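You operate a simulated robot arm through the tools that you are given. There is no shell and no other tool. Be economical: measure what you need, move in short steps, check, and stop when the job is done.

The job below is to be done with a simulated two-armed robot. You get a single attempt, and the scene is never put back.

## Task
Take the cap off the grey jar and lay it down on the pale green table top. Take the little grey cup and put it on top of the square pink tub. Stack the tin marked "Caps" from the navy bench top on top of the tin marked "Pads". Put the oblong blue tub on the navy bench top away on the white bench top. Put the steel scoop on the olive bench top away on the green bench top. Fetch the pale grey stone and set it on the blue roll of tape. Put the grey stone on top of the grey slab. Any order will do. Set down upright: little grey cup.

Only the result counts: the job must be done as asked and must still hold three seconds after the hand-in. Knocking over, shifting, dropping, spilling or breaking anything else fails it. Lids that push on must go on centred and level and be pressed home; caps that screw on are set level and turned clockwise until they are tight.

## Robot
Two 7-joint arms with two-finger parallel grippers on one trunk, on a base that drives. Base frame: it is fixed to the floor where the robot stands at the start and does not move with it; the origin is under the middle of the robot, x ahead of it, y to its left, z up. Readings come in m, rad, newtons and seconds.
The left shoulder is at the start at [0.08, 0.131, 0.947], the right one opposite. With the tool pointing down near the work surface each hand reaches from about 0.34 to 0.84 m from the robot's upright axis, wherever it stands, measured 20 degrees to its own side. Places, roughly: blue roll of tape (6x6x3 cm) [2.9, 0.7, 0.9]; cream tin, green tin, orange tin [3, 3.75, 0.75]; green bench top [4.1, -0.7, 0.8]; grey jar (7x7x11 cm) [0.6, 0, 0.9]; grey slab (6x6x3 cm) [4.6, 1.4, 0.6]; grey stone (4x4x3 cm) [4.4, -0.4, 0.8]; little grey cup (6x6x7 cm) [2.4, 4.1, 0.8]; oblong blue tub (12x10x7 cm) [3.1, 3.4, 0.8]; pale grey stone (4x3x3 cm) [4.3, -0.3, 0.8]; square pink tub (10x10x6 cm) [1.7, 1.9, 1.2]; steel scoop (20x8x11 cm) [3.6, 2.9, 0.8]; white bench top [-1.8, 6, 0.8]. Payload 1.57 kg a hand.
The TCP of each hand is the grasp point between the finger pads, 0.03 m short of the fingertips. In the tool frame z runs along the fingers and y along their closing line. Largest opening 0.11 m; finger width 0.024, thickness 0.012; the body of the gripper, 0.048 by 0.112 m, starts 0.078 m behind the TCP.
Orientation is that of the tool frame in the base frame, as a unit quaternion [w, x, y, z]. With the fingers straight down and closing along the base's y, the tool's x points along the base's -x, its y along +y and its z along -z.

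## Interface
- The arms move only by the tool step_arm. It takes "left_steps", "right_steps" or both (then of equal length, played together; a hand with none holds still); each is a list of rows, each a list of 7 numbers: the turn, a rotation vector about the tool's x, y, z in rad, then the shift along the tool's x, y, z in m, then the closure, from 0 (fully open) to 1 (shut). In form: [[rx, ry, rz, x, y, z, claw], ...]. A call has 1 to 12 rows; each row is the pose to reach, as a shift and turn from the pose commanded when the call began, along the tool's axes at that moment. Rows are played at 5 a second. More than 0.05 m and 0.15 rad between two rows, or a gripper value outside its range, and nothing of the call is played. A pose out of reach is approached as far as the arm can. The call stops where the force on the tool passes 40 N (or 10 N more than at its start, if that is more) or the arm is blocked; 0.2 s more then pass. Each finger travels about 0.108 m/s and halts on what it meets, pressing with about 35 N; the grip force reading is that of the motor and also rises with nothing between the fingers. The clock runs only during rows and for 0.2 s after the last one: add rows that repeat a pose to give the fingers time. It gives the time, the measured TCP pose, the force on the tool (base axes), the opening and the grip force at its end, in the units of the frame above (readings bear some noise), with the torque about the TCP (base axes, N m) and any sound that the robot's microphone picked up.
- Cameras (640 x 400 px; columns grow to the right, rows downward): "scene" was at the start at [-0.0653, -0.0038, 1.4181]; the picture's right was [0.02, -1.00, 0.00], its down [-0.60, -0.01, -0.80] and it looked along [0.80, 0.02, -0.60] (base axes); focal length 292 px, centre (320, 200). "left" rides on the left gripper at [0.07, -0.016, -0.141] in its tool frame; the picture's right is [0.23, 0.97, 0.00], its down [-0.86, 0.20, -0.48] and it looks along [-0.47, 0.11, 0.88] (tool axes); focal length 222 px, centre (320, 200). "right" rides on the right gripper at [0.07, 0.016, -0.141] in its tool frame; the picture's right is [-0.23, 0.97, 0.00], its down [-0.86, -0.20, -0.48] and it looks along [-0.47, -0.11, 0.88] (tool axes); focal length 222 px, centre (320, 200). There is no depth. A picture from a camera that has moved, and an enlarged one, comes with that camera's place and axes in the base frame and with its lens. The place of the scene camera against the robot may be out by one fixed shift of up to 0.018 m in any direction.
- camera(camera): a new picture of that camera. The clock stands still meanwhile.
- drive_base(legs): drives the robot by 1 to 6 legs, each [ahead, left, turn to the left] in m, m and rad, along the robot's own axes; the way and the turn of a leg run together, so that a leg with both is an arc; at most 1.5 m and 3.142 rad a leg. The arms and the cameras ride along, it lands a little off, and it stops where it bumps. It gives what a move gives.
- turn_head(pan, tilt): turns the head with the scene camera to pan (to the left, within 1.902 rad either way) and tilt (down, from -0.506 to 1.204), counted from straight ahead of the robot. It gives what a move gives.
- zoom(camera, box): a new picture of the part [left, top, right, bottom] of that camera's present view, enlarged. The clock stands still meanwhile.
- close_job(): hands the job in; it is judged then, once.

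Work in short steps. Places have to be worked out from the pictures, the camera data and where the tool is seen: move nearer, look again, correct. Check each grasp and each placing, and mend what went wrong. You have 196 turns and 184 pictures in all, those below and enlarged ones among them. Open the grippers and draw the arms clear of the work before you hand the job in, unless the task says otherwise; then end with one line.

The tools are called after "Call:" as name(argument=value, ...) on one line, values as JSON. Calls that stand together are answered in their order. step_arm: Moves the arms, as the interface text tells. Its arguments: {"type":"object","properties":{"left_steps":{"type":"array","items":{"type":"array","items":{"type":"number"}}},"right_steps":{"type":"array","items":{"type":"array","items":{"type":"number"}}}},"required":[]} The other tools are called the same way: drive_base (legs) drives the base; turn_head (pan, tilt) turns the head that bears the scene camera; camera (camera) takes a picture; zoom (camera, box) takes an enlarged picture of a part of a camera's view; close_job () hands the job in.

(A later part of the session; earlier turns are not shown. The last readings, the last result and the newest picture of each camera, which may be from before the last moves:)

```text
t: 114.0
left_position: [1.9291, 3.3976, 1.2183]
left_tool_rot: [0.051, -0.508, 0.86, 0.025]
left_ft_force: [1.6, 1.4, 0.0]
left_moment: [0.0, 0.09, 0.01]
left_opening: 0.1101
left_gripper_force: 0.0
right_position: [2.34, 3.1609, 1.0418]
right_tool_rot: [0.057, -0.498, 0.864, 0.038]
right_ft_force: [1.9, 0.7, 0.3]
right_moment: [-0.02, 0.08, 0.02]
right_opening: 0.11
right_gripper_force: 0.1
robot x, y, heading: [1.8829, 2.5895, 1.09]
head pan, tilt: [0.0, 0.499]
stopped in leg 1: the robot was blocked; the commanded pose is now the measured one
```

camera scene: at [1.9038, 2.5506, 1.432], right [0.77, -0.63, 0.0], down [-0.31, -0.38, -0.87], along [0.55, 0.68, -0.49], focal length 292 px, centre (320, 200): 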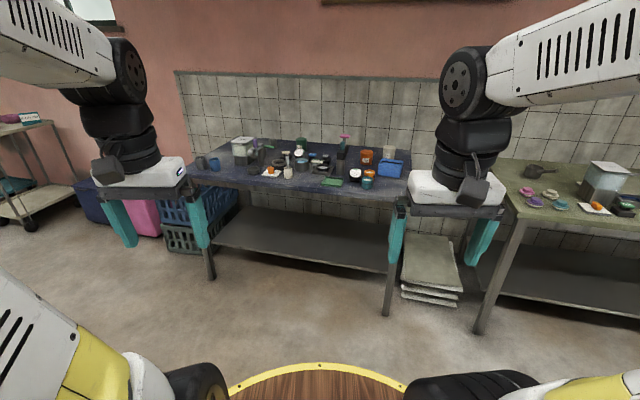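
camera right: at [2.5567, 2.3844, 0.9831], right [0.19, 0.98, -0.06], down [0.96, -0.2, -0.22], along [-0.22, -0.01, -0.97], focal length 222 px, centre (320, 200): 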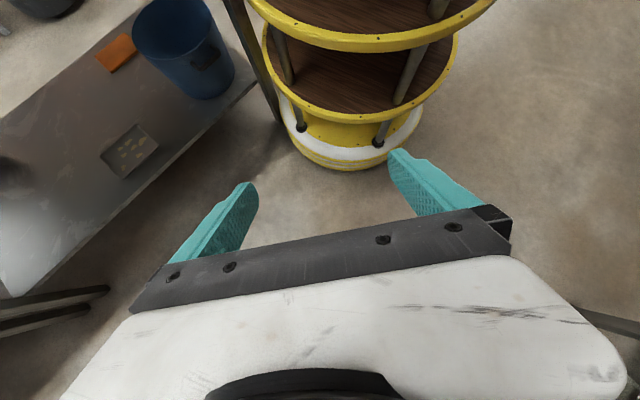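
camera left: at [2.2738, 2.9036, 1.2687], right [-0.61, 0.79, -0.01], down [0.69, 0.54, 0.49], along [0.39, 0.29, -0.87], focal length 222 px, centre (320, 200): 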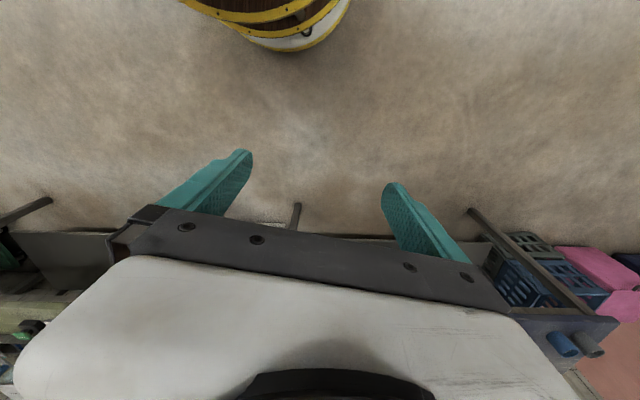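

I'll check how the contact looks now from the head camera.

Call:
turn_head(pan=-1.9, tilt=1.2)

Call:
camera(camera="scene")

Call:
zoom(camera="scene", box=[320, 190, 440, 265])

```text
t: 115.9
left_position: [1.9279, 3.3969, 1.2192]
left_tool_rot: [0.051, -0.508, 0.859, 0.025]
left_ft_force: [0.6, -0.4, -0.6]
left_moment: [-0.01, -0.01, 0.01]
left_opening: 0.1097
left_gripper_force: 0.0
right_position: [2.34, 3.1608, 1.0433]
right_tool_rot: [0.057, -0.499, 0.864, 0.039]
right_ft_force: [-0.4, 0.1, -0.2]
right_moment: [-0.03, 0.01, 0.0]
right_opening: 0.1098
right_gripper_force: 0.0
robot x, y, heading: [1.8824, 2.592, 1.09]
head pan, tilt: [-1.901, 1.201]
```

```text
125 pictures are left
camera scene: at [1.8491, 2.4297, 1.3792], right [-0.73, -0.69, 0.01], down [-0.64, 0.67, -0.37], along [0.25, -0.27, -0.93], focal length 292 px, centre (320, 200)
```

scene: 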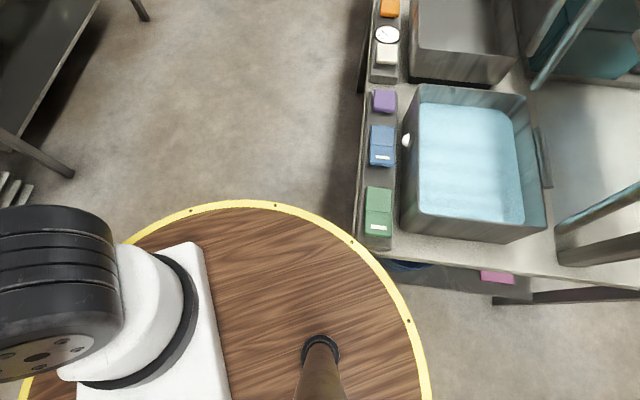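

```text
5.33 times, centred on (380, 228) of scene
camera zoom: at [1.8491, 2.4297, 1.3792], right [-0.73, -0.69, 0.01], down [-0.64, 0.67, -0.37], along [0.25, -0.27, -0.93], focal length 1559 px, centre (0, 53)
```

zoom: 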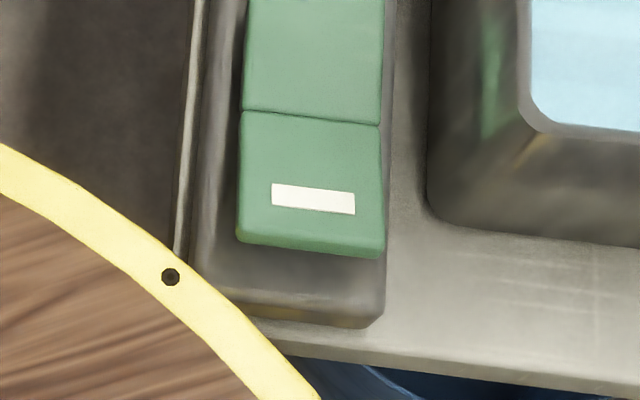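

The rim overlaps the table corner by 2–3 cm from above. I'll pull the arms in again, raised, and then keep pivoting left so the tiers lever against the table leg and slide the rim off over the empty end.

Call:
step_arm(left_steps=[[0, 0, 0, 0.04, -0.01, -0.005, 0], [0, 0, 0, 0.08, -0.02, -0.01, 0], [0, 0, 0, 0.12, -0.03, -0.015, 0], [0, 0, 0, 0.16, -0.04, -0.02, 0], [0, 0, 0, 0.2, -0.05, -0.025, 0], [0, 0, 0, 0.24, -0.06, -0.03, 0], [0, 0, 0, 0.28, -0.07, -0.035, 0], [0, 0, 0, 0.32, -0.08, -0.04, 0], [0, 0, 0, 0.35, -0.09, -0.045, 0]], right_steps=[[0, 0, 0, 0.035, -0.003, -0.02, 0], [0, 0, 0, 0.07, -0.006, -0.04, 0], [0, 0, 0, 0.105, -0.009, -0.06, 0], [0, 0, 0, 0.14, -0.012, -0.08, 0], [0, 0, 0, 0.175, -0.015, -0.1, 0], [0, 0, 0, 0.21, -0.018, -0.12, 0], [0, 0, 0, 0.245, -0.02, -0.14, 0], [0, 0, 0, 0.28, -0.025, -0.15, 0], [0, 0, 0, 0.315, -0.03, -0.16, 0]])

Call:
drive_base(legs=[[-0.06, 0.22, 0.7]])

```text
t: 117.9
left_position: [1.8362, 3.0404, 1.2242]
left_tool_rot: [0.051, -0.509, 0.859, 0.026]
left_ft_force: [0.6, 0.8, -0.7]
left_moment: [-0.08, 0.04, -0.04]
left_opening: 0.1098
left_gripper_force: 0.0
right_position: [2.1977, 2.8557, 1.1588]
right_tool_rot: [0.057, -0.499, 0.864, 0.039]
right_ft_force: [-0.1, 1.0, -0.8]
right_moment: [-0.09, 0.01, -0.02]
right_opening: 0.1101
right_gripper_force: 0.0
robot x, y, heading: [1.8856, 2.5905, 1.093]
head pan, tilt: [-1.901, 1.201]
```

```text
t: 120.1
left_position: [1.3417, 2.8828, 1.2244]
left_tool_rot: [-0.039, 0.767, -0.639, -0.042]
left_ft_force: [0.0, 0.3, -0.1]
left_moment: [-0.01, 0.01, -0.01]
left_opening: 0.1097
left_gripper_force: 0.0
right_position: [1.7393, 2.9666, 1.1571]
right_tool_rot: [-0.042, 0.759, -0.647, -0.057]
right_ft_force: [-0.1, 0.4, -0.1]
right_moment: [-0.01, -0.01, 0.0]
right_opening: 0.1099
right_gripper_force: 0.1
robot x, y, heading: [1.6662, 2.5626, 1.773]
head pan, tilt: [-1.901, 1.201]
```

That leg completed. I'll check the contact.

Call:
camera(camera="scene")

```text
123 pictures are left
camera scene: at [1.7319, 2.4138, 1.3769], right [-0.13, -0.99, 0.0], down [-0.92, 0.12, -0.36], along [0.36, -0.05, -0.93], focal length 292 px, centre (320, 200)
```

scene: 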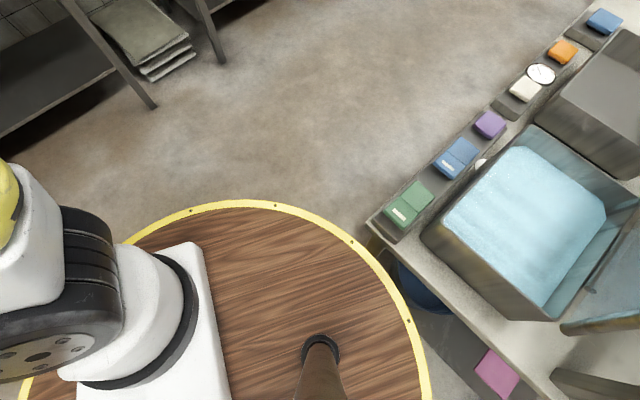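

I'm free, with the corner visible just off the rim. I'll move clear, square up to the navy bench and stage well away from all edges.

Call:
drive_base(legs=[[0.194, -0.242, 0], [0, 0, -1.073], [0.473, -0.398, 0]])

Call:
turn_head(pan=0.2, tilt=0.6)

Call:
camera(camera="scene")

```text
t: 128.0
left_position: [2.5964, 3.2246, 1.2233]
left_tool_rot: [0.056, -0.33, 0.942, 0.016]
left_ft_force: [-0.3, 0.6, 0.1]
left_moment: [0.0, 0.0, -0.01]
left_opening: 0.1102
left_gripper_force: 0.1
right_position: [2.8616, 2.9138, 1.1575]
right_tool_rot: [0.064, -0.321, 0.944, 0.027]
right_ft_force: [0.0, 0.2, 0.2]
right_moment: [0.01, 0.04, 0.0]
right_opening: 0.1101
right_gripper_force: 0.0
robot x, y, heading: [2.4675, 2.7917, 0.697]
head pan, tilt: [-1.901, 1.201]
```

```text
t: 130.0
left_position: [2.5954, 3.2245, 1.2234]
left_tool_rot: [0.055, -0.33, 0.942, 0.015]
left_ft_force: [-0.5, -0.1, 0.0]
left_moment: [0.01, 0.03, 0.03]
left_opening: 0.11
left_gripper_force: 0.1
right_position: [2.8611, 2.9132, 1.1568]
right_tool_rot: [0.064, -0.321, 0.944, 0.028]
right_ft_force: [-0.2, 0.6, -0.2]
right_moment: [-0.01, 0.01, -0.02]
right_opening: 0.1099
right_gripper_force: 0.1
robot x, y, heading: [2.4673, 2.792, 0.695]
head pan, tilt: [0.201, 0.6]
```

```text
122 pictures are left
camera scene: at [2.4043, 2.7653, 1.4214], right [0.78, -0.63, 0.0], down [-0.35, -0.44, -0.82], along [0.52, 0.64, -0.57], focal length 292 px, centre (320, 200)
```

scene: 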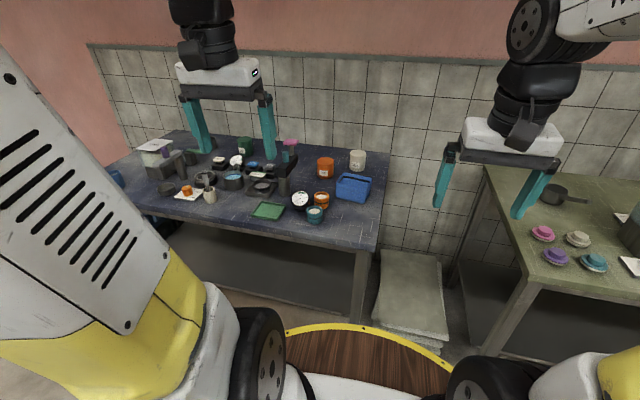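

Map confirmed: bench edge 0.65 m ahead, Caps at about (3.15, 3.645) and Pads at about (2.98, 4.07). I'll move in 0.30 m and tilt the left hand 45° forward.

Call:
drive_base(legs=[[0.3, 0.0, 0.015]])

Call:
step_arm(left_steps=[[0, -0.134, 0, -0.02, -0.01, 0.02, 0], [0, -0.268, 0, -0.04, -0.02, 0.04, 0], [0, -0.402, 0, -0.06, -0.03, 0.06, 0], [0, -0.536, 0, -0.08, -0.04, 0.08, 0], [0, -0.67, 0, -0.1, -0.05, 0.1, 0], [0, -0.67, 0, -0.14, -0.05, 0.13, 0], [0, -0.67, 0, -0.18, -0.05, 0.16, 0]])

Call:
camera(camera="left")

Call:
camera(camera="scene")

```text
t: 132.0
left_position: [2.8184, 3.4208, 1.2233]
left_tool_rot: [0.056, -0.339, 0.939, 0.016]
left_ft_force: [-0.1, -0.1, -0.9]
left_moment: [0.03, 0.0, -0.01]
left_opening: 0.1102
left_gripper_force: 0.1
right_position: [3.0874, 3.1145, 1.1562]
right_tool_rot: [0.064, -0.329, 0.942, 0.027]
right_ft_force: [-0.2, 0.1, 0.5]
right_moment: [-0.03, -0.01, 0.01]
right_opening: 0.1101
right_gripper_force: 0.1
robot x, y, heading: [2.7032, 2.9859, 0.709]
head pan, tilt: [0.201, 0.6]
```

```text
t: 133.8
left_position: [3.046, 3.4358, 1.1126]
left_tool_rot: [0.388, -0.234, 0.885, 0.103]
left_ft_force: [-0.5, 0.4, -0.5]
left_moment: [-0.02, 0.0, -0.01]
left_opening: 0.1102
left_gripper_force: 0.1
left hand out of reach, approached as far as the arm can: row 7
right_position: [3.0874, 3.1165, 1.1577]
right_tool_rot: [0.064, -0.329, 0.942, 0.028]
right_ft_force: [-0.1, 1.1, 0.1]
right_moment: [-0.01, -0.02, 0.01]
right_opening: 0.1103
right_gripper_force: 0.0
robot x, y, heading: [2.6988, 2.9911, 0.716]
head pan, tilt: [0.201, 0.6]
stopped in row 7 (left hand): the arm was blocked; the commanded pose is now the measured one
```

```text
121 pictures are left
camera left: at [2.9238, 3.3458, 1.1566], right [-0.61, 0.77, -0.17], down [0.1, 0.29, 0.95], along [0.78, 0.57, -0.25], focal length 222 px, centre (320, 200)
```

left: 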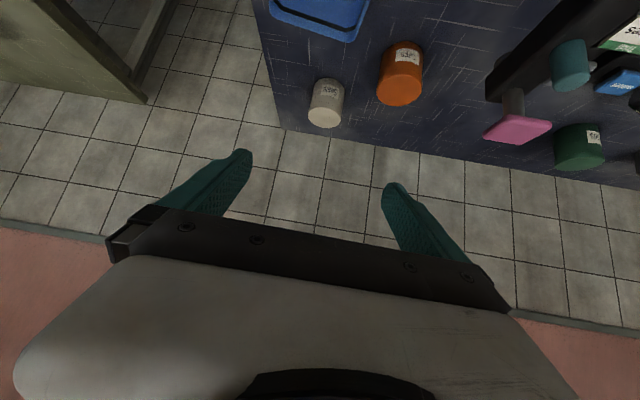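

```text
120 pictures are left
camera scene: at [2.6333, 2.9589, 1.4214], right [0.79, -0.61, 0.0], down [-0.34, -0.45, -0.83], along [0.5, 0.65, -0.56], focal length 292 px, centre (320, 200)
```

scene: 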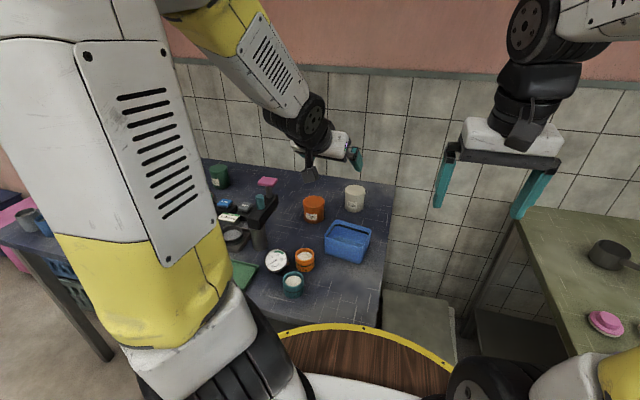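

Caps is at about (3.14, 3.648) by two cameras. I'll correct the hand's yaw and move to a pre-grasp 12 cm back along the fingers.

Call:
step_arm(left_steps=[[-0.025, 0.013, -0.022, 0.014, 0.02, 0.037, 0], [-0.05, 0.027, -0.045, 0.027, 0.041, 0.074, 0], [-0.074, 0.04, -0.067, 0.041, 0.061, 0.11, 0], [-0.098, 0.053, -0.09, 0.055, 0.081, 0.147, 0], [-0.122, 0.067, -0.112, 0.068, 0.102, 0.184, 0], [-0.147, 0.08, -0.135, 0.082, 0.122, 0.221, 0]])

Call:
camera(camera="left")

Call:
zoom(camera="scene", box=[200, 140, 400, 265])

```text
t: 135.1
left_position: [3.0836, 3.5683, 0.9822]
left_tool_rot: [0.399, -0.325, 0.851, 0.1]
left_ft_force: [-0.7, 0.3, 0.0]
left_moment: [-0.01, 0.0, -0.02]
left_opening: 0.1097
left_gripper_force: 0.0
left hand out of reach, approached as far as the arm can: row 1, 6
right_position: [3.0931, 3.1071, 1.1475]
right_tool_rot: [0.061, -0.321, 0.945, 0.017]
right_ft_force: [9.8, -5.7, -14.1]
right_moment: [0.54, 0.25, 0.21]
right_opening: 0.1099
right_gripper_force: 0.0
robot x, y, heading: [2.6981, 2.9869, 0.712]
head pan, tilt: [0.201, 0.6]
stopped in row 6 (right hand): the force on the tool passed its limit at 212 N (the readings are from after the stop); the commanded pose is now the measured one
```

```text
119 pictures are left
camera left: at [2.9756, 3.4604, 1.0246], right [-0.72, 0.64, -0.26], down [-0.02, 0.35, 0.94], along [0.69, 0.68, -0.24], focal length 222 px, centre (320, 200)
```

left: 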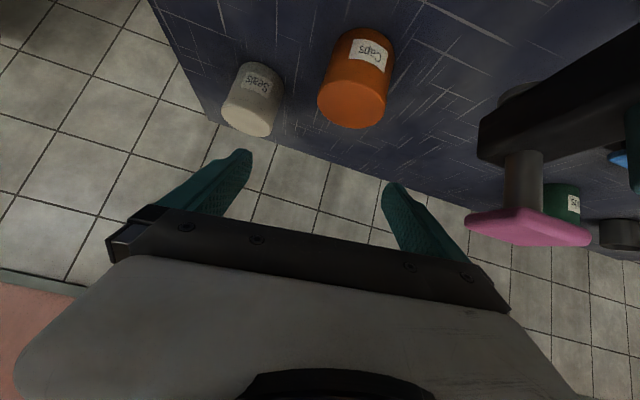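

```text
3.20 times, centred on (300, 202) of scene
camera zoom: at [2.6331, 2.9585, 1.4214], right [0.79, -0.61, 0.0], down [-0.34, -0.45, -0.83], along [0.5, 0.65, -0.56], focal length 936 px, centre (384, 192)
```

zoom: 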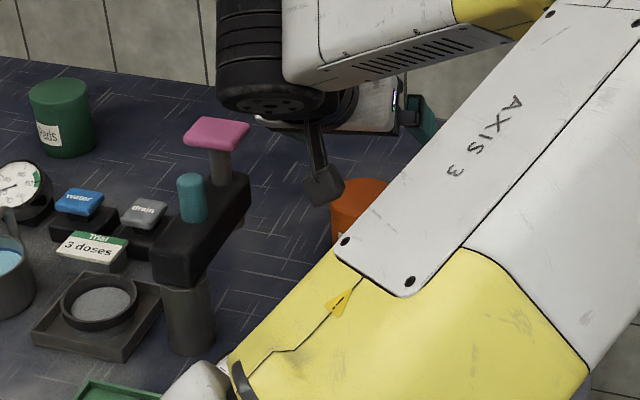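

The left elbow swung over and pressed the right arm. I'll move the right arm well out to the right first.

Call:
step_arm(right_steps=[[0, 0, 0, 0.01, -0.03, -0.01, 0], [0, 0, 0, 0.02, -0.065, -0.02, 0], [0, 0, 0, 0.03, -0.1, -0.03, 0], [0, 0, 0, 0.04, -0.135, -0.04, 0], [0, 0, 0, 0.05, -0.17, -0.05, 0], [0, 0, 0, 0.06, -0.205, -0.06, 0], [0, 0, 0, 0.07, -0.24, -0.07, 0]])

Call:
turn_head(pan=0.0, tilt=0.4)

Call:
camera(camera="scene")

```text
t: 136.7
left_position: [3.0836, 3.5669, 0.9818]
left_tool_rot: [0.398, -0.325, 0.852, 0.101]
left_ft_force: [0.9, 1.2, 0.6]
left_moment: [0.0, 0.03, -0.03]
left_opening: 0.1099
left_gripper_force: 0.1
right_position: [3.1769, 2.8717, 1.2095]
right_tool_rot: [0.06, -0.322, 0.944, 0.018]
right_ft_force: [-0.4, -0.1, -0.1]
right_moment: [-0.01, -0.01, -0.03]
right_opening: 0.1099
right_gripper_force: 0.0
robot x, y, heading: [2.6975, 2.9868, 0.713]
head pan, tilt: [0.201, 0.6]
```

```text
t: 137.4
left_position: [3.0842, 3.5679, 0.9811]
left_tool_rot: [0.399, -0.324, 0.852, 0.101]
left_ft_force: [0.1, -0.1, -0.7]
left_moment: [0.0, 0.0, -0.02]
left_opening: 0.11
left_gripper_force: 0.1
right_position: [3.1763, 2.8718, 1.2088]
right_tool_rot: [0.061, -0.321, 0.945, 0.019]
right_ft_force: [-0.3, 0.4, 0.3]
right_moment: [-0.04, 0.02, 0.01]
right_opening: 0.1101
right_gripper_force: 0.1
robot x, y, heading: [2.6998, 2.9872, 0.709]
head pan, tilt: [0.0, 0.4]
```

```text
117 pictures are left
camera scene: at [2.6498, 2.9493, 1.4396], right [0.65, -0.76, 0.0], down [-0.29, -0.26, -0.92], along [0.7, 0.6, -0.39], focal length 292 px, centre (320, 200)
```

scene: 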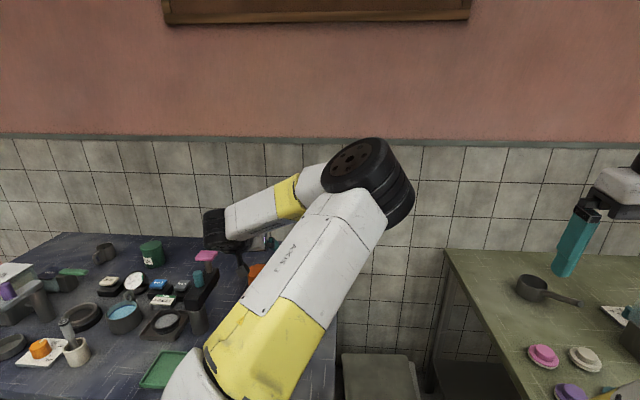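

The left arm is in an awkward elbow-right posture. I'll bring it back up to a tool-down pose on its own side to reset it.

Call:
step_arm(left_steps=[[0, 0.0, 0, 0.002, 0.014, -0.04, 0], [0, 0.1, 0, 0.004, 0.028, -0.08, 0], [0, 0.22, 0, 0.006, 0.042, -0.12, 0], [0, 0.35, 0, 0.008, 0.056, -0.16, 0], [0, 0.48, 0, 0.01, 0.07, -0.2, 0], [0, 0.61, 0, 0.012, 0.085, -0.24, 0], [0, 0.74, 0, 0.013, 0.1, -0.27, 0], [0, 0.84, 0, 0.013, 0.11, -0.287, 0]])

Call:
camera(camera="scene")

```text
t: 139.2
left_position: [2.8337, 3.5224, 1.1531]
left_tool_rot: [0.016, -0.336, 0.941, -0.041]
left_ft_force: [-0.2, -0.8, -0.4]
left_moment: [0.02, 0.02, 0.02]
left_opening: 0.1103
left_gripper_force: 0.2
right_position: [3.176, 2.8723, 1.2097]
right_tool_rot: [0.061, -0.323, 0.944, 0.019]
right_ft_force: [0.1, -0.2, 0.5]
right_moment: [-0.01, 0.03, 0.02]
right_opening: 0.1098
right_gripper_force: 0.1
robot x, y, heading: [2.699, 2.9845, 0.715]
head pan, tilt: [0.0, 0.4]
```

```text
116 pictures are left
camera scene: at [2.65, 2.9492, 1.4397], right [0.65, -0.76, 0.0], down [-0.29, -0.25, -0.92], along [0.7, 0.6, -0.39], focal length 292 px, centre (320, 200)
```

scene: 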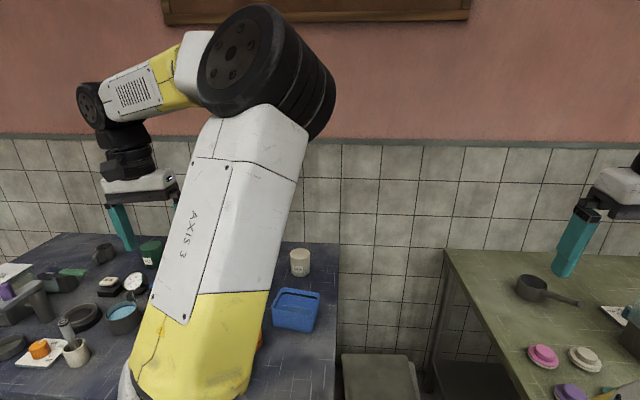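

The elbow still leans inward. I'll draw the left hand further out to its own side and back to unwind it.

Call:
step_arm(left_steps=[[0, 0, 0, 0.02, 0.03, 0.012, 0], [0, 0, 0, 0.04, 0.06, 0.025, 0], [0, 0, 0, 0.06, 0.09, 0.038, 0], [0, 0, 0, 0.08, 0.12, 0.05, 0], [0, 0, 0, 0.1, 0.15, 0.062, 0], [0, 0, 0, 0.12, 0.18, 0.075, 0], [0, 0, 0, 0.14, 0.21, 0.088, 0], [0, 0, 0, 0.15, 0.24, 0.1, 0]])

Call:
camera(camera="scene")

```text
t: 141.0
left_position: [2.6314, 3.5011, 1.0867]
left_tool_rot: [0.017, -0.337, 0.941, -0.039]
left_ft_force: [-0.2, 0.0, 0.0]
left_moment: [-0.01, 0.0, 0.01]
left_opening: 0.1098
left_gripper_force: 0.1
left hand out of reach, approached as far as the arm can: row 2, 3, 4, 5, 6, 7, 8
right_position: [3.1769, 2.8727, 1.209]
right_tool_rot: [0.06, -0.322, 0.945, 0.018]
right_ft_force: [0.2, -0.2, 1.2]
right_moment: [0.02, 0.01, -0.04]
right_opening: 0.11
right_gripper_force: 0.1
robot x, y, heading: [2.6979, 2.9877, 0.713]
head pan, tilt: [0.0, 0.4]
```

```text
115 pictures are left
camera scene: at [2.6497, 2.9493, 1.4397], right [0.65, -0.76, 0.0], down [-0.29, -0.25, -0.92], along [0.7, 0.6, -0.39], focal length 292 px, centre (320, 200)
```

scene: 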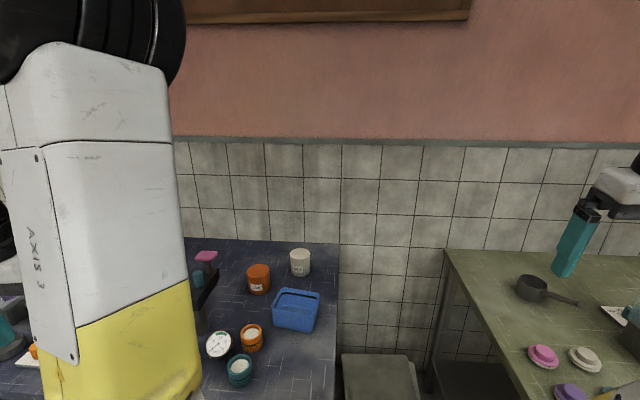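

The elbow is back on its own side. I'll shift the base 5 cm right and extend the left hand forward, tool down, before tilting a moderate 30°.

Call:
drive_base(legs=[[0.0, -0.05, 0]])

Call:
step_arm(left_steps=[[-0.01, 0, 0, -0.04, -0.018, -0.002, 0], [-0.02, 0, 0, -0.08, -0.036, -0.004, 0], [-0.03, 0, 0, -0.12, -0.054, -0.006, 0], [-0.04, 0, 0, -0.16, -0.072, -0.008, 0], [-0.05, 0, 0, -0.2, -0.09, -0.009, 0], [-0.06, -0.1, 0, -0.24, -0.108, -0.01, 0], [-0.07, -0.2, 0, -0.28, -0.126, -0.01, 0], [-0.08, -0.3, 0, -0.32, -0.14, -0.01, 0], [-0.085, -0.42, 0, -0.35, -0.16, 0.0, 0], [-0.085, -0.52, 0, -0.38, -0.16, 0.03, 0]])

Call:
camera(camera="left")

Call:
camera(camera="scene")

```text
t: 141.9
left_position: [2.6637, 3.4633, 1.0867]
left_tool_rot: [0.017, -0.338, 0.94, -0.039]
left_ft_force: [0.0, 0.7, -0.5]
left_moment: [-0.01, -0.01, -0.03]
left_opening: 0.1097
left_gripper_force: 0.1
right_position: [3.2083, 2.8344, 1.2091]
right_tool_rot: [0.061, -0.323, 0.944, 0.019]
right_ft_force: [0.0, 0.6, -0.6]
right_moment: [-0.02, -0.03, 0.04]
right_opening: 0.11
right_gripper_force: 0.0
robot x, y, heading: [2.7285, 2.949, 0.716]
head pan, tilt: [0.0, 0.4]
```

```text
t: 144.1
left_position: [3.1014, 3.5566, 1.0993]
left_tool_rot: [0.245, -0.336, 0.905, 0.088]
left_ft_force: [0.8, -0.5, -0.7]
left_moment: [0.02, 0.05, 0.02]
left_opening: 0.1102
left_gripper_force: 0.1
left hand out of reach, approached as far as the arm can: row 3, 4, 5, 6, 7, 8, 9, 10
right_position: [3.2099, 2.8348, 1.2085]
right_tool_rot: [0.061, -0.322, 0.944, 0.02]
right_ft_force: [0.2, -0.1, -0.7]
right_moment: [0.0, 0.04, -0.01]
right_opening: 0.11
right_gripper_force: 0.1
robot x, y, heading: [2.7329, 2.9483, 0.712]
head pan, tilt: [0.0, 0.4]
```

```text
114 pictures are left
camera left: at [3.0134, 3.4577, 1.1868], right [-0.78, 0.61, -0.12], down [0.25, 0.48, 0.84], along [0.57, 0.63, -0.53], focal length 222 px, centre (320, 200)
```

left: 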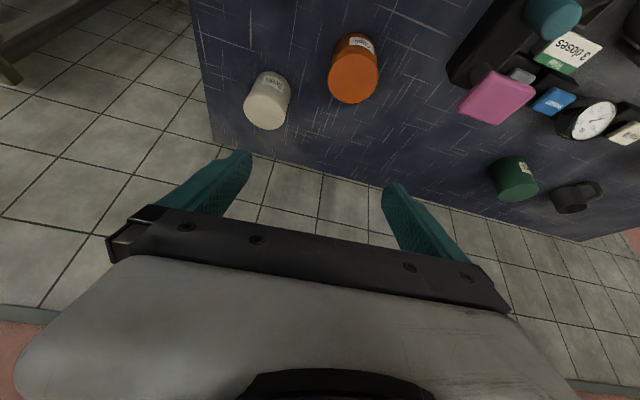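

```text
113 pictures are left
camera scene: at [2.683, 2.911, 1.4397], right [0.65, -0.76, 0.0], down [-0.29, -0.25, -0.92], along [0.7, 0.6, -0.39], focal length 292 px, centre (320, 200)
```

scene: 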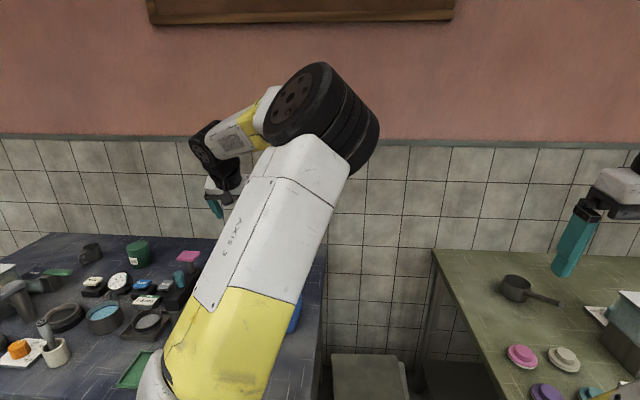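

By triangulating two wrist views, the Caps lid is at about (3.12, 3.612, 0.86). The hand is now correctly oriented, tilted 30°, so I'll move to the pre-grasp.

Call:
step_arm(left_steps=[[0, 0, 0, 0.022, 0.008, 0.033, 0], [0, 0, 0, 0.043, 0.017, 0.066, 0], [0, 0, 0, 0.065, 0.025, 0.098, 0], [0, 0, 0, 0.086, 0.033, 0.131, 0], [0, 0, 0, 0.086, 0.033, 0.131, 0]])

Call:
camera(camera="left")

```text
t: 145.3
left_position: [3.0932, 3.5288, 0.9817]
left_tool_rot: [0.243, -0.337, 0.905, 0.088]
left_ft_force: [0.8, -0.1, 0.1]
left_moment: [-0.02, 0.01, -0.01]
left_opening: 0.1098
left_gripper_force: 0.1
left hand out of reach, approached as far as the arm can: row 1, 2, 3, 4, 5
right_position: [3.2094, 2.8347, 1.2097]
right_tool_rot: [0.062, -0.322, 0.944, 0.019]
right_ft_force: [0.0, 0.2, -0.1]
right_moment: [-0.04, 0.03, 0.0]
right_opening: 0.1101
right_gripper_force: 0.1
robot x, y, heading: [2.7296, 2.9461, 0.713]
head pan, tilt: [0.0, 0.4]
```

```text
112 pictures are left
camera left: at [3.0049, 3.4308, 1.0691], right [-0.78, 0.61, -0.12], down [0.25, 0.48, 0.84], along [0.57, 0.63, -0.53], focal length 222 px, centre (320, 200)
```

left: 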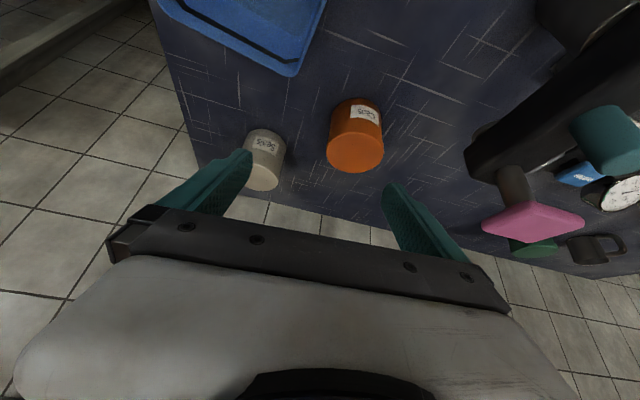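

The left arm is joint-limited in this posture. I'll tuck it back to its own side and use the right arm, whose elbow is properly outward; the base shifts 0.52 m left.

Call:
step_arm(left_steps=[[0, 0, 0, 0.01, 0.01, -0.04, 0], [0, 0.05, 0, 0.03, 0.03, -0.08, 0], [0, 0.1, 0, 0.05, 0.05, -0.11, 0], [0, 0.16, 0, 0.08, 0.075, -0.14, 0], [0, 0.22, 0, 0.11, 0.1, -0.17, 0], [0, 0.28, 0, 0.14, 0.125, -0.2, 0], [0, 0.34, 0, 0.17, 0.15, -0.22, 0], [0, 0.4, 0, 0.2, 0.18, -0.24, 0], [0, 0.46, 0, 0.23, 0.205, -0.26, 0], [0, 0.52, 0, 0.256, 0.23, -0.275, 0]])

Call:
drive_base(legs=[[0.0, 0.52, 0]])

Call:
camera(camera="scene")

```text
t: 147.5
left_position: [2.6684, 3.4692, 1.0947]
left_tool_rot: [0.003, -0.347, 0.938, -0.002]
left_ft_force: [0.8, 0.4, 0.3]
left_moment: [0.0, 0.01, -0.05]
left_opening: 0.1102
left_gripper_force: 0.0
right_position: [3.209, 2.8359, 1.2083]
right_tool_rot: [0.061, -0.322, 0.944, 0.019]
right_ft_force: [-0.2, 0.5, 0.8]
right_moment: [-0.03, 0.02, 0.01]
right_opening: 0.1101
right_gripper_force: 0.0
robot x, y, heading: [2.7279, 2.9484, 0.713]
head pan, tilt: [0.0, 0.4]
```

```text
t: 150.5
left_position: [2.3358, 3.8619, 1.0954]
left_tool_rot: [0.003, -0.345, 0.938, -0.002]
left_ft_force: [-0.1, 0.3, -0.1]
left_moment: [-0.03, 0.04, 0.0]
left_opening: 0.1098
left_gripper_force: 0.0
right_position: [2.871, 3.2247, 1.2085]
right_tool_rot: [0.061, -0.319, 0.946, 0.019]
right_ft_force: [-1.1, -0.7, 0.3]
right_moment: [-0.03, 0.01, 0.01]
right_opening: 0.1101
right_gripper_force: 0.1
robot x, y, heading: [2.3959, 3.344, 0.707]
head pan, tilt: [0.0, 0.4]
```

```text
111 pictures are left
camera scene: at [2.3449, 3.3041, 1.4397], right [0.65, -0.76, 0.0], down [-0.3, -0.25, -0.92], along [0.7, 0.6, -0.39], focal length 292 px, centre (320, 200)
```

scene: 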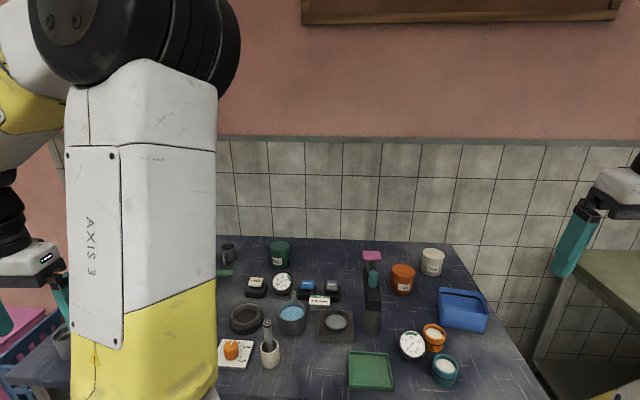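

Now Caps sits at the right hand's natural 20° side, within easy reach. I'll bring the right hand, tilted about 27°, to the pre-grasp point.

Call:
step_arm(right_steps=[[0, -0.03, 0, -0.033, 0.012, 0.02, 0], [0, -0.06, 0, -0.066, 0.024, 0.04, 0], [0, -0.1, 0, -0.1, 0.037, 0.065, 0], [0, -0.14, 0, -0.134, 0.05, 0.09, 0], [0, -0.18, 0, -0.168, 0.063, 0.12, 0], [0, -0.22, 0, -0.202, 0.076, 0.15, 0], [0, -0.26, 0, -0.236, 0.089, 0.18, 0], [0, -0.3, 0, -0.268, 0.102, 0.21, 0], [0, -0.33, 0, -0.3, 0.115, 0.245, 0], [0, -0.35, 0, -0.326, 0.125, 0.28, 0], [0, -0.35, 0, -0.349, 0.133, 0.311, 0]])

Call:
camera(camera="right")

Call:
camera(camera="scene")

```text
t: 152.9
left_position: [2.3354, 3.8633, 1.0949]
left_tool_rot: [0.004, -0.345, 0.938, -0.001]
left_ft_force: [-0.3, -0.6, 0.3]
left_moment: [0.01, -0.05, 0.02]
left_opening: 0.1097
left_gripper_force: 0.2
right_position: [3.0975, 3.5625, 0.9462]
right_tool_rot: [0.225, -0.311, 0.92, 0.075]
right_ft_force: [-0.8, 0.0, 0.8]
right_moment: [-0.02, 0.01, -0.01]
right_opening: 0.1101
right_gripper_force: 0.0
robot x, y, heading: [2.3944, 3.3398, 0.709]
head pan, tilt: [0.0, 0.4]
```

```text
110 pictures are left
camera right: at [2.9864, 3.4981, 1.0389], right [-0.43, 0.9, 0.1], down [0.55, 0.17, 0.82], along [0.72, 0.41, -0.56], focal length 222 px, centre (320, 200)
```

right: 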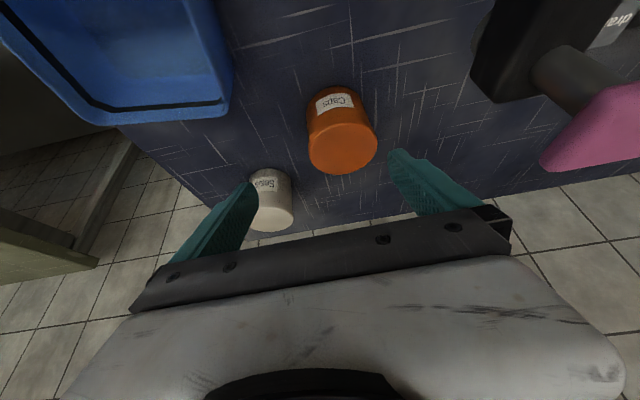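

```text
109 pictures are left
camera scene: at [2.3446, 3.3039, 1.4396], right [0.65, -0.76, 0.0], down [-0.3, -0.25, -0.92], along [0.7, 0.6, -0.39], focal length 292 px, centre (320, 200)
```

scene: 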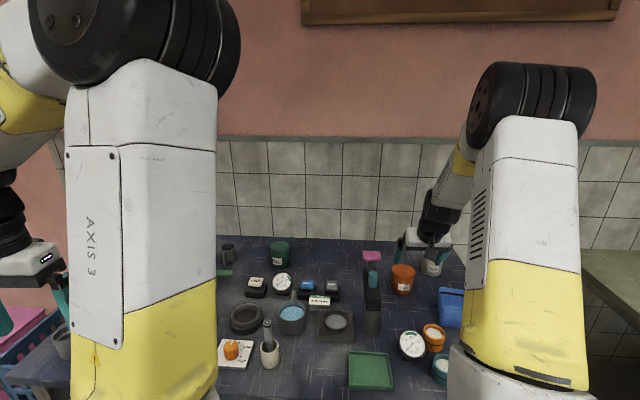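

Caps confirmed at (3.12, 3.612). I'll shift 26 mm left, advance 12 cm along the fingers and close.

Call:
step_arm(right_steps=[[0, 0, 0, 0.007, 0.026, 0.0, 0], [0, 0, 0, 0.007, 0.026, 0.03, 0], [0, 0, 0, 0.007, 0.026, 0.06, 0], [0, 0, 0, 0.007, 0.026, 0.09, 0], [0, 0, 0, 0.007, 0.026, 0.11, 0], [0, 0, 0, 0.007, 0.026, 0.118, 0], [0, 0, 0, 0.007, 0.026, 0.118, 0.2], [0, 0, 0, 0.007, 0.026, 0.118, 0.4], [0, 0, 0, 0.007, 0.026, 0.118, 0.6], [0, 0, 0, 0.007, 0.026, 0.118, 0.6]])

Call:
camera(camera="right")

Call:
zoom(camera="scene", box=[340, 210, 500, 310])

```text
t: 155.1
left_position: [2.3357, 3.8629, 1.0941]
left_tool_rot: [0.003, -0.345, 0.939, -0.002]
left_ft_force: [-0.8, 0.5, 0.2]
left_moment: [-0.01, -0.03, 0.0]
left_opening: 0.1101
left_gripper_force: 0.0
right_position: [3.1198, 3.6115, 0.8355]
right_tool_rot: [0.224, -0.31, 0.921, 0.073]
right_ft_force: [0.3, 0.3, 0.6]
right_moment: [0.09, 0.04, -0.01]
right_opening: 0.0718
right_gripper_force: 35.1
robot x, y, heading: [2.3952, 3.3413, 0.71]
head pan, tilt: [0.0, 0.4]
```

```text
108 pictures are left
camera right: at [3.0089, 3.5475, 0.9286], right [-0.43, 0.9, 0.1], down [0.55, 0.17, 0.82], along [0.72, 0.41, -0.57], focal length 222 px, centre (320, 200)
```

right: 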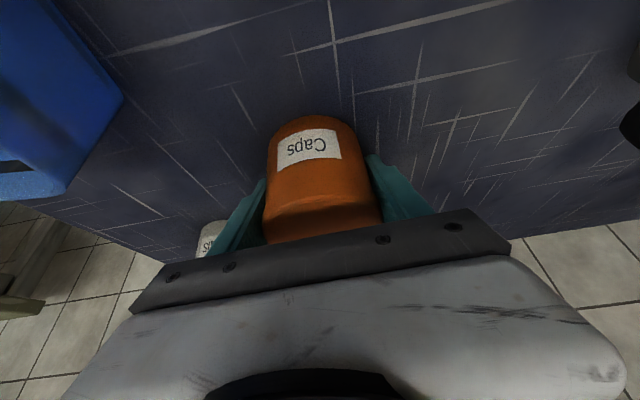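

```text
4.00 times, centred on (420, 260) of scene
camera zoom: at [2.345, 3.3043, 1.4397], right [0.65, -0.76, 0.0], down [-0.3, -0.25, -0.92], along [0.7, 0.6, -0.39], focal length 1170 px, centre (-80, -40)
```

zoom: 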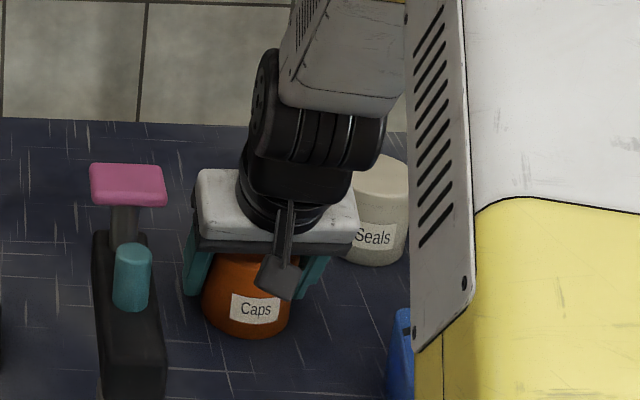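

Gripped (0.072). I'll lift straight up about 0.2 m.

Call:
step_arm(right_steps=[[0, 0, 0, -0.009, 0, -0.018, 0.6], [0, 0, 0, -0.023, 0, -0.044, 0.6], [0, 0, 0, -0.041, 0, -0.08, 0.6], [0, 0, 0, -0.06, 0, -0.115, 0.6], [0, 0, 0, -0.078, 0, -0.15, 0.6], [0, 0, 0, -0.092, 0, -0.178, 0.6]])

Call:
drive_base(legs=[[0.0, 0.35, 0]])

Call:
camera(camera="right")

Call:
camera(camera="scene")

```text
t: 156.5
left_position: [2.3355, 3.8617, 1.0944]
left_tool_rot: [0.003, -0.345, 0.938, -0.002]
left_ft_force: [0.3, -0.3, -0.2]
left_moment: [-0.01, 0.03, -0.01]
left_opening: 0.1101
left_gripper_force: 0.1
right_position: [3.1193, 3.6135, 1.0347]
right_tool_rot: [0.225, -0.311, 0.92, 0.074]
right_ft_force: [0.0, -0.6, -2.4]
right_moment: [0.02, -0.05, -0.01]
right_opening: 0.0716
right_gripper_force: 35.3
robot x, y, heading: [2.3921, 3.3405, 0.705]
head pan, tilt: [0.0, 0.4]
```

```text
t: 158.8
left_position: [2.1036, 4.1293, 1.0941]
left_tool_rot: [0.004, -0.347, 0.938, -0.001]
left_ft_force: [-0.1, 0.3, 0.4]
left_moment: [0.02, 0.0, -0.04]
left_opening: 0.1097
left_gripper_force: 0.0
right_position: [2.8892, 3.8839, 1.036]
right_tool_rot: [0.224, -0.313, 0.92, 0.073]
right_ft_force: [0.0, -1.0, -2.0]
right_moment: [0.04, 0.03, 0.0]
right_opening: 0.0716
right_gripper_force: 35.2
robot x, y, heading: [2.163, 3.6096, 0.711]
head pan, tilt: [0.0, 0.4]
```

```text
106 pictures are left
camera right: at [2.7787, 3.8192, 1.1285], right [-0.43, 0.9, 0.1], down [0.55, 0.17, 0.82], along [0.72, 0.41, -0.57], focal length 222 px, centre (320, 200)
```

right: 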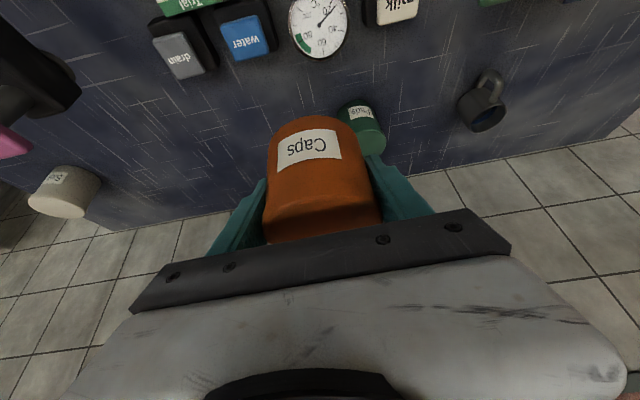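

```text
105 pictures are left
camera scene: at [2.1162, 3.571, 1.4397], right [0.65, -0.76, 0.0], down [-0.29, -0.25, -0.92], along [0.7, 0.6, -0.39], focal length 292 px, centre (320, 200)
```

scene: 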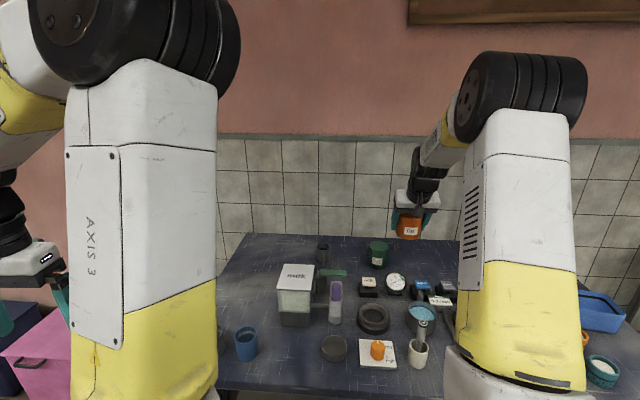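

Pads' lid is at about (2.95, 4.012, 0.86) by both cameras. I'll move the held tin to just above it, with its bottom about 5 cm over the lid.

Call:
step_arm(right_steps=[[0, 0, 0, -0.02, 0.014, 0.032, 0.6], [0, 0, 0, -0.04, 0.028, 0.063, 0.6], [0, 0, 0, -0.061, 0.043, 0.095, 0.6], [0, 0, 0, -0.081, 0.057, 0.126, 0.6], [0, 0, 0, -0.081, 0.057, 0.126, 0.6]])

Call:
camera(camera="right")

Call:
zoom(camera="scene", box=[300, 180, 460, 280])

```text
t: 160.0
left_position: [2.1051, 4.1296, 1.0938]
left_tool_rot: [0.002, -0.347, 0.938, -0.002]
left_ft_force: [-0.1, 0.5, 0.7]
left_moment: [0.01, 0.01, -0.04]
left_opening: 0.1098
left_gripper_force: 0.0
right_position: [2.9577, 4.0095, 0.9617]
right_tool_rot: [0.224, -0.314, 0.92, 0.074]
right_ft_force: [0.0, 0.8, -1.6]
right_moment: [-0.01, -0.02, 0.0]
right_opening: 0.0717
right_gripper_force: 34.2
robot x, y, heading: [2.1654, 3.6105, 0.712]
head pan, tilt: [0.0, 0.4]
```

```text
104 pictures are left
camera right: at [2.8474, 3.9448, 1.0533], right [-0.43, 0.9, 0.1], down [0.55, 0.17, 0.82], along [0.71, 0.41, -0.57], focal length 222 px, centre (320, 200)
```

right: 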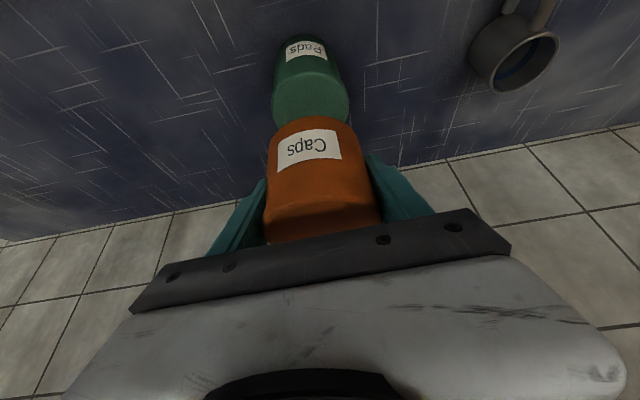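

```text
4.00 times, centred on (380, 230) of scene
camera zoom: at [2.1162, 3.5711, 1.4397], right [0.65, -0.76, 0.0], down [-0.29, -0.25, -0.92], along [0.7, 0.6, -0.39], focal length 1170 px, centre (80, 80)
```

zoom: 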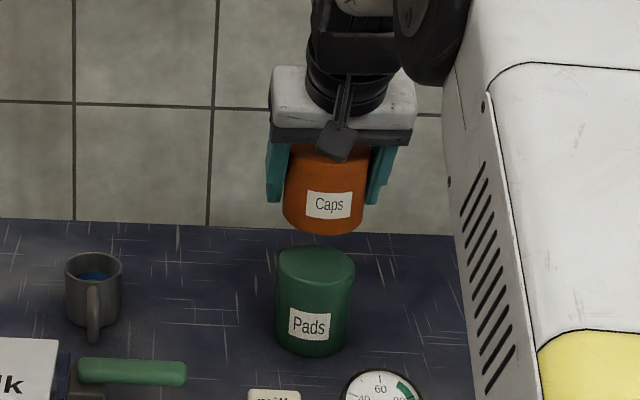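

Caps hangs nearly over Pads; both views agree within about 1 cm. I'll ease back 6 mm and lower slowly until contact.

Call:
step_arm(right_steps=[[0, 0, 0, 0.012, -0.001, 0.0105, 0.6], [0, 0, 0, 0.019, -0.001, 0.0238, 0.6], [0, 0, 0, 0.0213, -0.001, 0.0282, 0.6], [0, 0, 0, 0.0227, -0.001, 0.0309, 0.6], [0, 0, 0, 0.0241, -0.001, 0.0335, 0.6], [0, 0, 0, 0.0255, -0.001, 0.0362, 0.6], [0, 0, 0, 0.0268, -0.001, 0.0388, 0.6]])

Call:
zoom(camera="scene", box=[300, 180, 460, 280])

```text
t: 161.6
left_position: [2.1043, 4.129, 1.0943]
left_tool_rot: [0.003, -0.348, 0.938, -0.001]
left_ft_force: [-0.1, -0.1, 0.4]
left_moment: [0.01, 0.04, -0.02]
left_opening: 0.11
left_gripper_force: 0.1
right_position: [2.9533, 4.0036, 0.9149]
right_tool_rot: [0.225, -0.314, 0.919, 0.076]
right_ft_force: [-2.3, -0.9, 4.6]
right_moment: [-0.04, 0.32, 0.05]
right_opening: 0.0717
right_gripper_force: 34.1
robot x, y, heading: [2.1667, 3.6041, 0.712]
head pan, tilt: [0.0, 0.4]
```

```text
4.00 times, centred on (380, 230) of scene
camera zoom: at [2.1158, 3.5709, 1.4397], right [0.65, -0.76, 0.0], down [-0.29, -0.25, -0.92], along [0.7, 0.6, -0.39], focal length 1170 px, centre (80, 80)
```

zoom: 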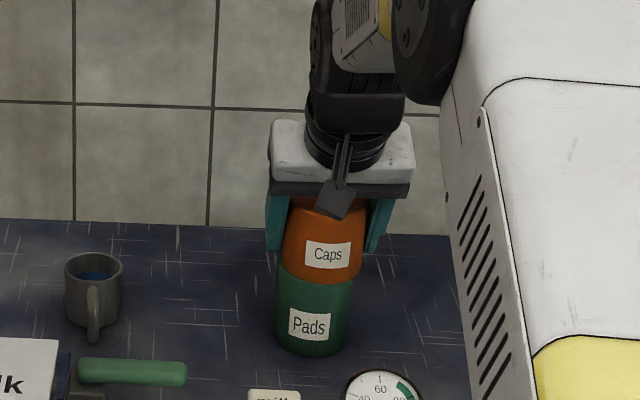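

Contact made, but Caps looks about 1 cm too far back and 7 mm to the right. I'll lift slightly, correct and lower again.

Call:
step_arm(right_steps=[[0, 0, 0, -0.0037, 0, -0.007, 0.6], [0, 0, 0, 0.0052, 0.007, -0.0116, 0.6], [0, 0, 0, 0.007, 0.007, -0.008, 0.6], [0, 0, 0, 0.0085, 0.007, -0.0055, 0.6], [0, 0, 0, 0.0093, 0.007, -0.004, 0.6]])

Call:
zoom(camera="scene", box=[300, 180, 460, 280])

```text
t: 162.8
left_position: [2.1041, 4.1291, 1.0952]
left_tool_rot: [0.003, -0.347, 0.938, -0.001]
left_ft_force: [0.1, -0.2, 0.1]
left_moment: [0.03, -0.01, -0.01]
left_opening: 0.1099
left_gripper_force: 0.0
right_position: [2.941, 4.0036, 0.9148]
right_tool_rot: [0.227, -0.313, 0.919, 0.075]
right_ft_force: [-3.7, -4.0, 13.6]
right_moment: [-0.17, 0.36, 0.02]
right_opening: 0.0718
right_gripper_force: 34.9
robot x, y, heading: [2.1639, 3.6091, 0.71]
head pan, tilt: [0.0, 0.4]
```

```text
4.00 times, centred on (380, 230) of scene
camera zoom: at [2.1154, 3.5707, 1.4396], right [0.65, -0.76, 0.0], down [-0.29, -0.25, -0.92], along [0.7, 0.6, -0.39], focal length 1170 px, centre (80, 80)
```

zoom: 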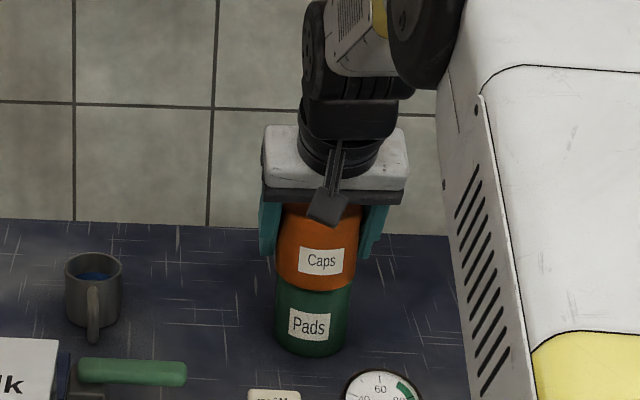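

Well aligned with firm contact. Releasing and backing off along the fingers.

Call:
step_arm(right_steps=[[0, 0, 0, 0, 0, 0, 0.3], [0, 0, 0, 0, 0, 0, 0.15], [0, 0, 0, 0, 0, 0, 0], [0, 0, 0, 0, 0, -0.001, 0], [0, 0, 0, 0, 0, -0.03, 0], [0, 0, 0, 0, 0, -0.07, 0], [0, 0, 0, -0.01, 0, -0.115, 0], [0, 0, 0, 0.0, 0, -0.16, 0], [0, 0, 0, 0.03, -0.02, -0.2, 0]])

Call:
zoom(camera="scene", box=[300, 180, 460, 280])

Call:
camera(camera="right")

```text
refused: row 9 steps farther than a row can; nothing moved
```

```text
4.00 times, centred on (380, 230) of scene
camera zoom: at [2.1154, 3.5707, 1.4396], right [0.65, -0.76, 0.0], down [-0.29, -0.25, -0.92], along [0.7, 0.6, -0.39], focal length 1170 px, centre (80, 80)
```

zoom: 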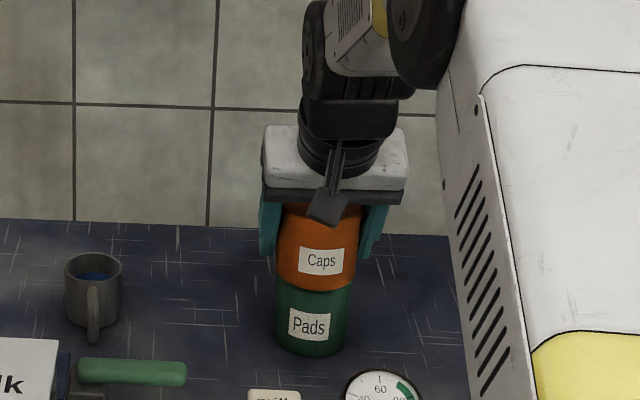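

```text
99 pictures are left
camera right: at [2.8305, 3.9382, 1.008], right [-0.43, 0.89, 0.1], down [0.55, 0.17, 0.82], along [0.72, 0.41, -0.56], focal length 222 px, centre (320, 200)
```

right: 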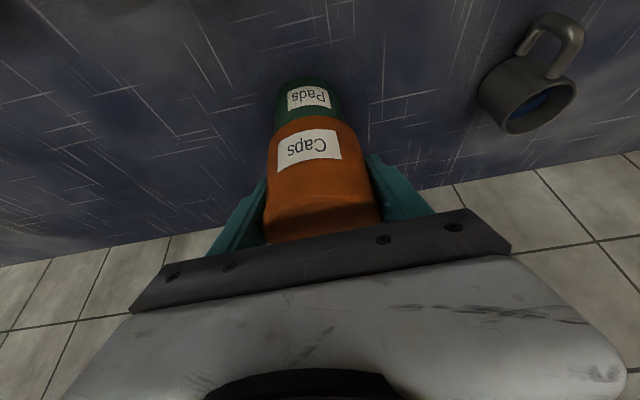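

Last row was slightly too long; repeating with shorter steps.

Call:
step_arm(right_steps=[[0, 0, 0, 0, 0, 0, 0.3], [0, 0, 0, 0, 0, 0, 0.15], [0, 0, 0, 0, 0, 0, 0], [0, 0, 0, 0, 0, 0, 0], [0, 0, 0, 0, 0, -0.03, 0], [0, 0, 0, 0, 0, -0.07, 0], [0, 0, 0, 0, 0, -0.11, 0], [0, 0, 0, 0, 0, -0.15, 0], [0, 0, 0, 0, 0, -0.19, 0]])

Call:
zoom(camera="scene", box=[210, 200, 450, 350])

```text
t: 164.8
left_position: [2.1039, 4.129, 1.0949]
left_tool_rot: [0.003, -0.348, 0.937, -0.002]
left_ft_force: [0.7, -0.4, 0.9]
left_moment: [-0.02, 0.04, 0.01]
left_opening: 0.1101
left_gripper_force: 0.0
right_position: [2.8726, 3.9487, 1.0807]
right_tool_rot: [0.225, -0.314, 0.919, 0.074]
right_ft_force: [0.7, 0.2, -0.3]
right_moment: [0.0, 0.04, -0.02]
right_opening: 0.1099
right_gripper_force: 0.0
robot x, y, heading: [2.1644, 3.6092, 0.713]
head pan, tilt: [0.0, 0.4]
```

```text
2.67 times, centred on (330, 275) of scene
camera zoom: at [2.1164, 3.5713, 1.4397], right [0.65, -0.76, 0.0], down [-0.29, -0.25, -0.92], along [0.7, 0.6, -0.39], focal length 780 px, centre (293, 0)
```

zoom: 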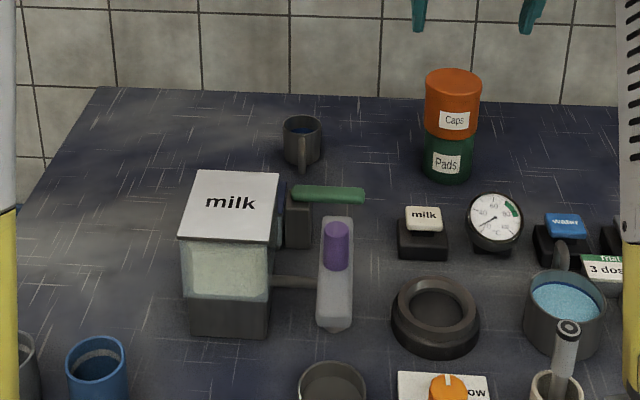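

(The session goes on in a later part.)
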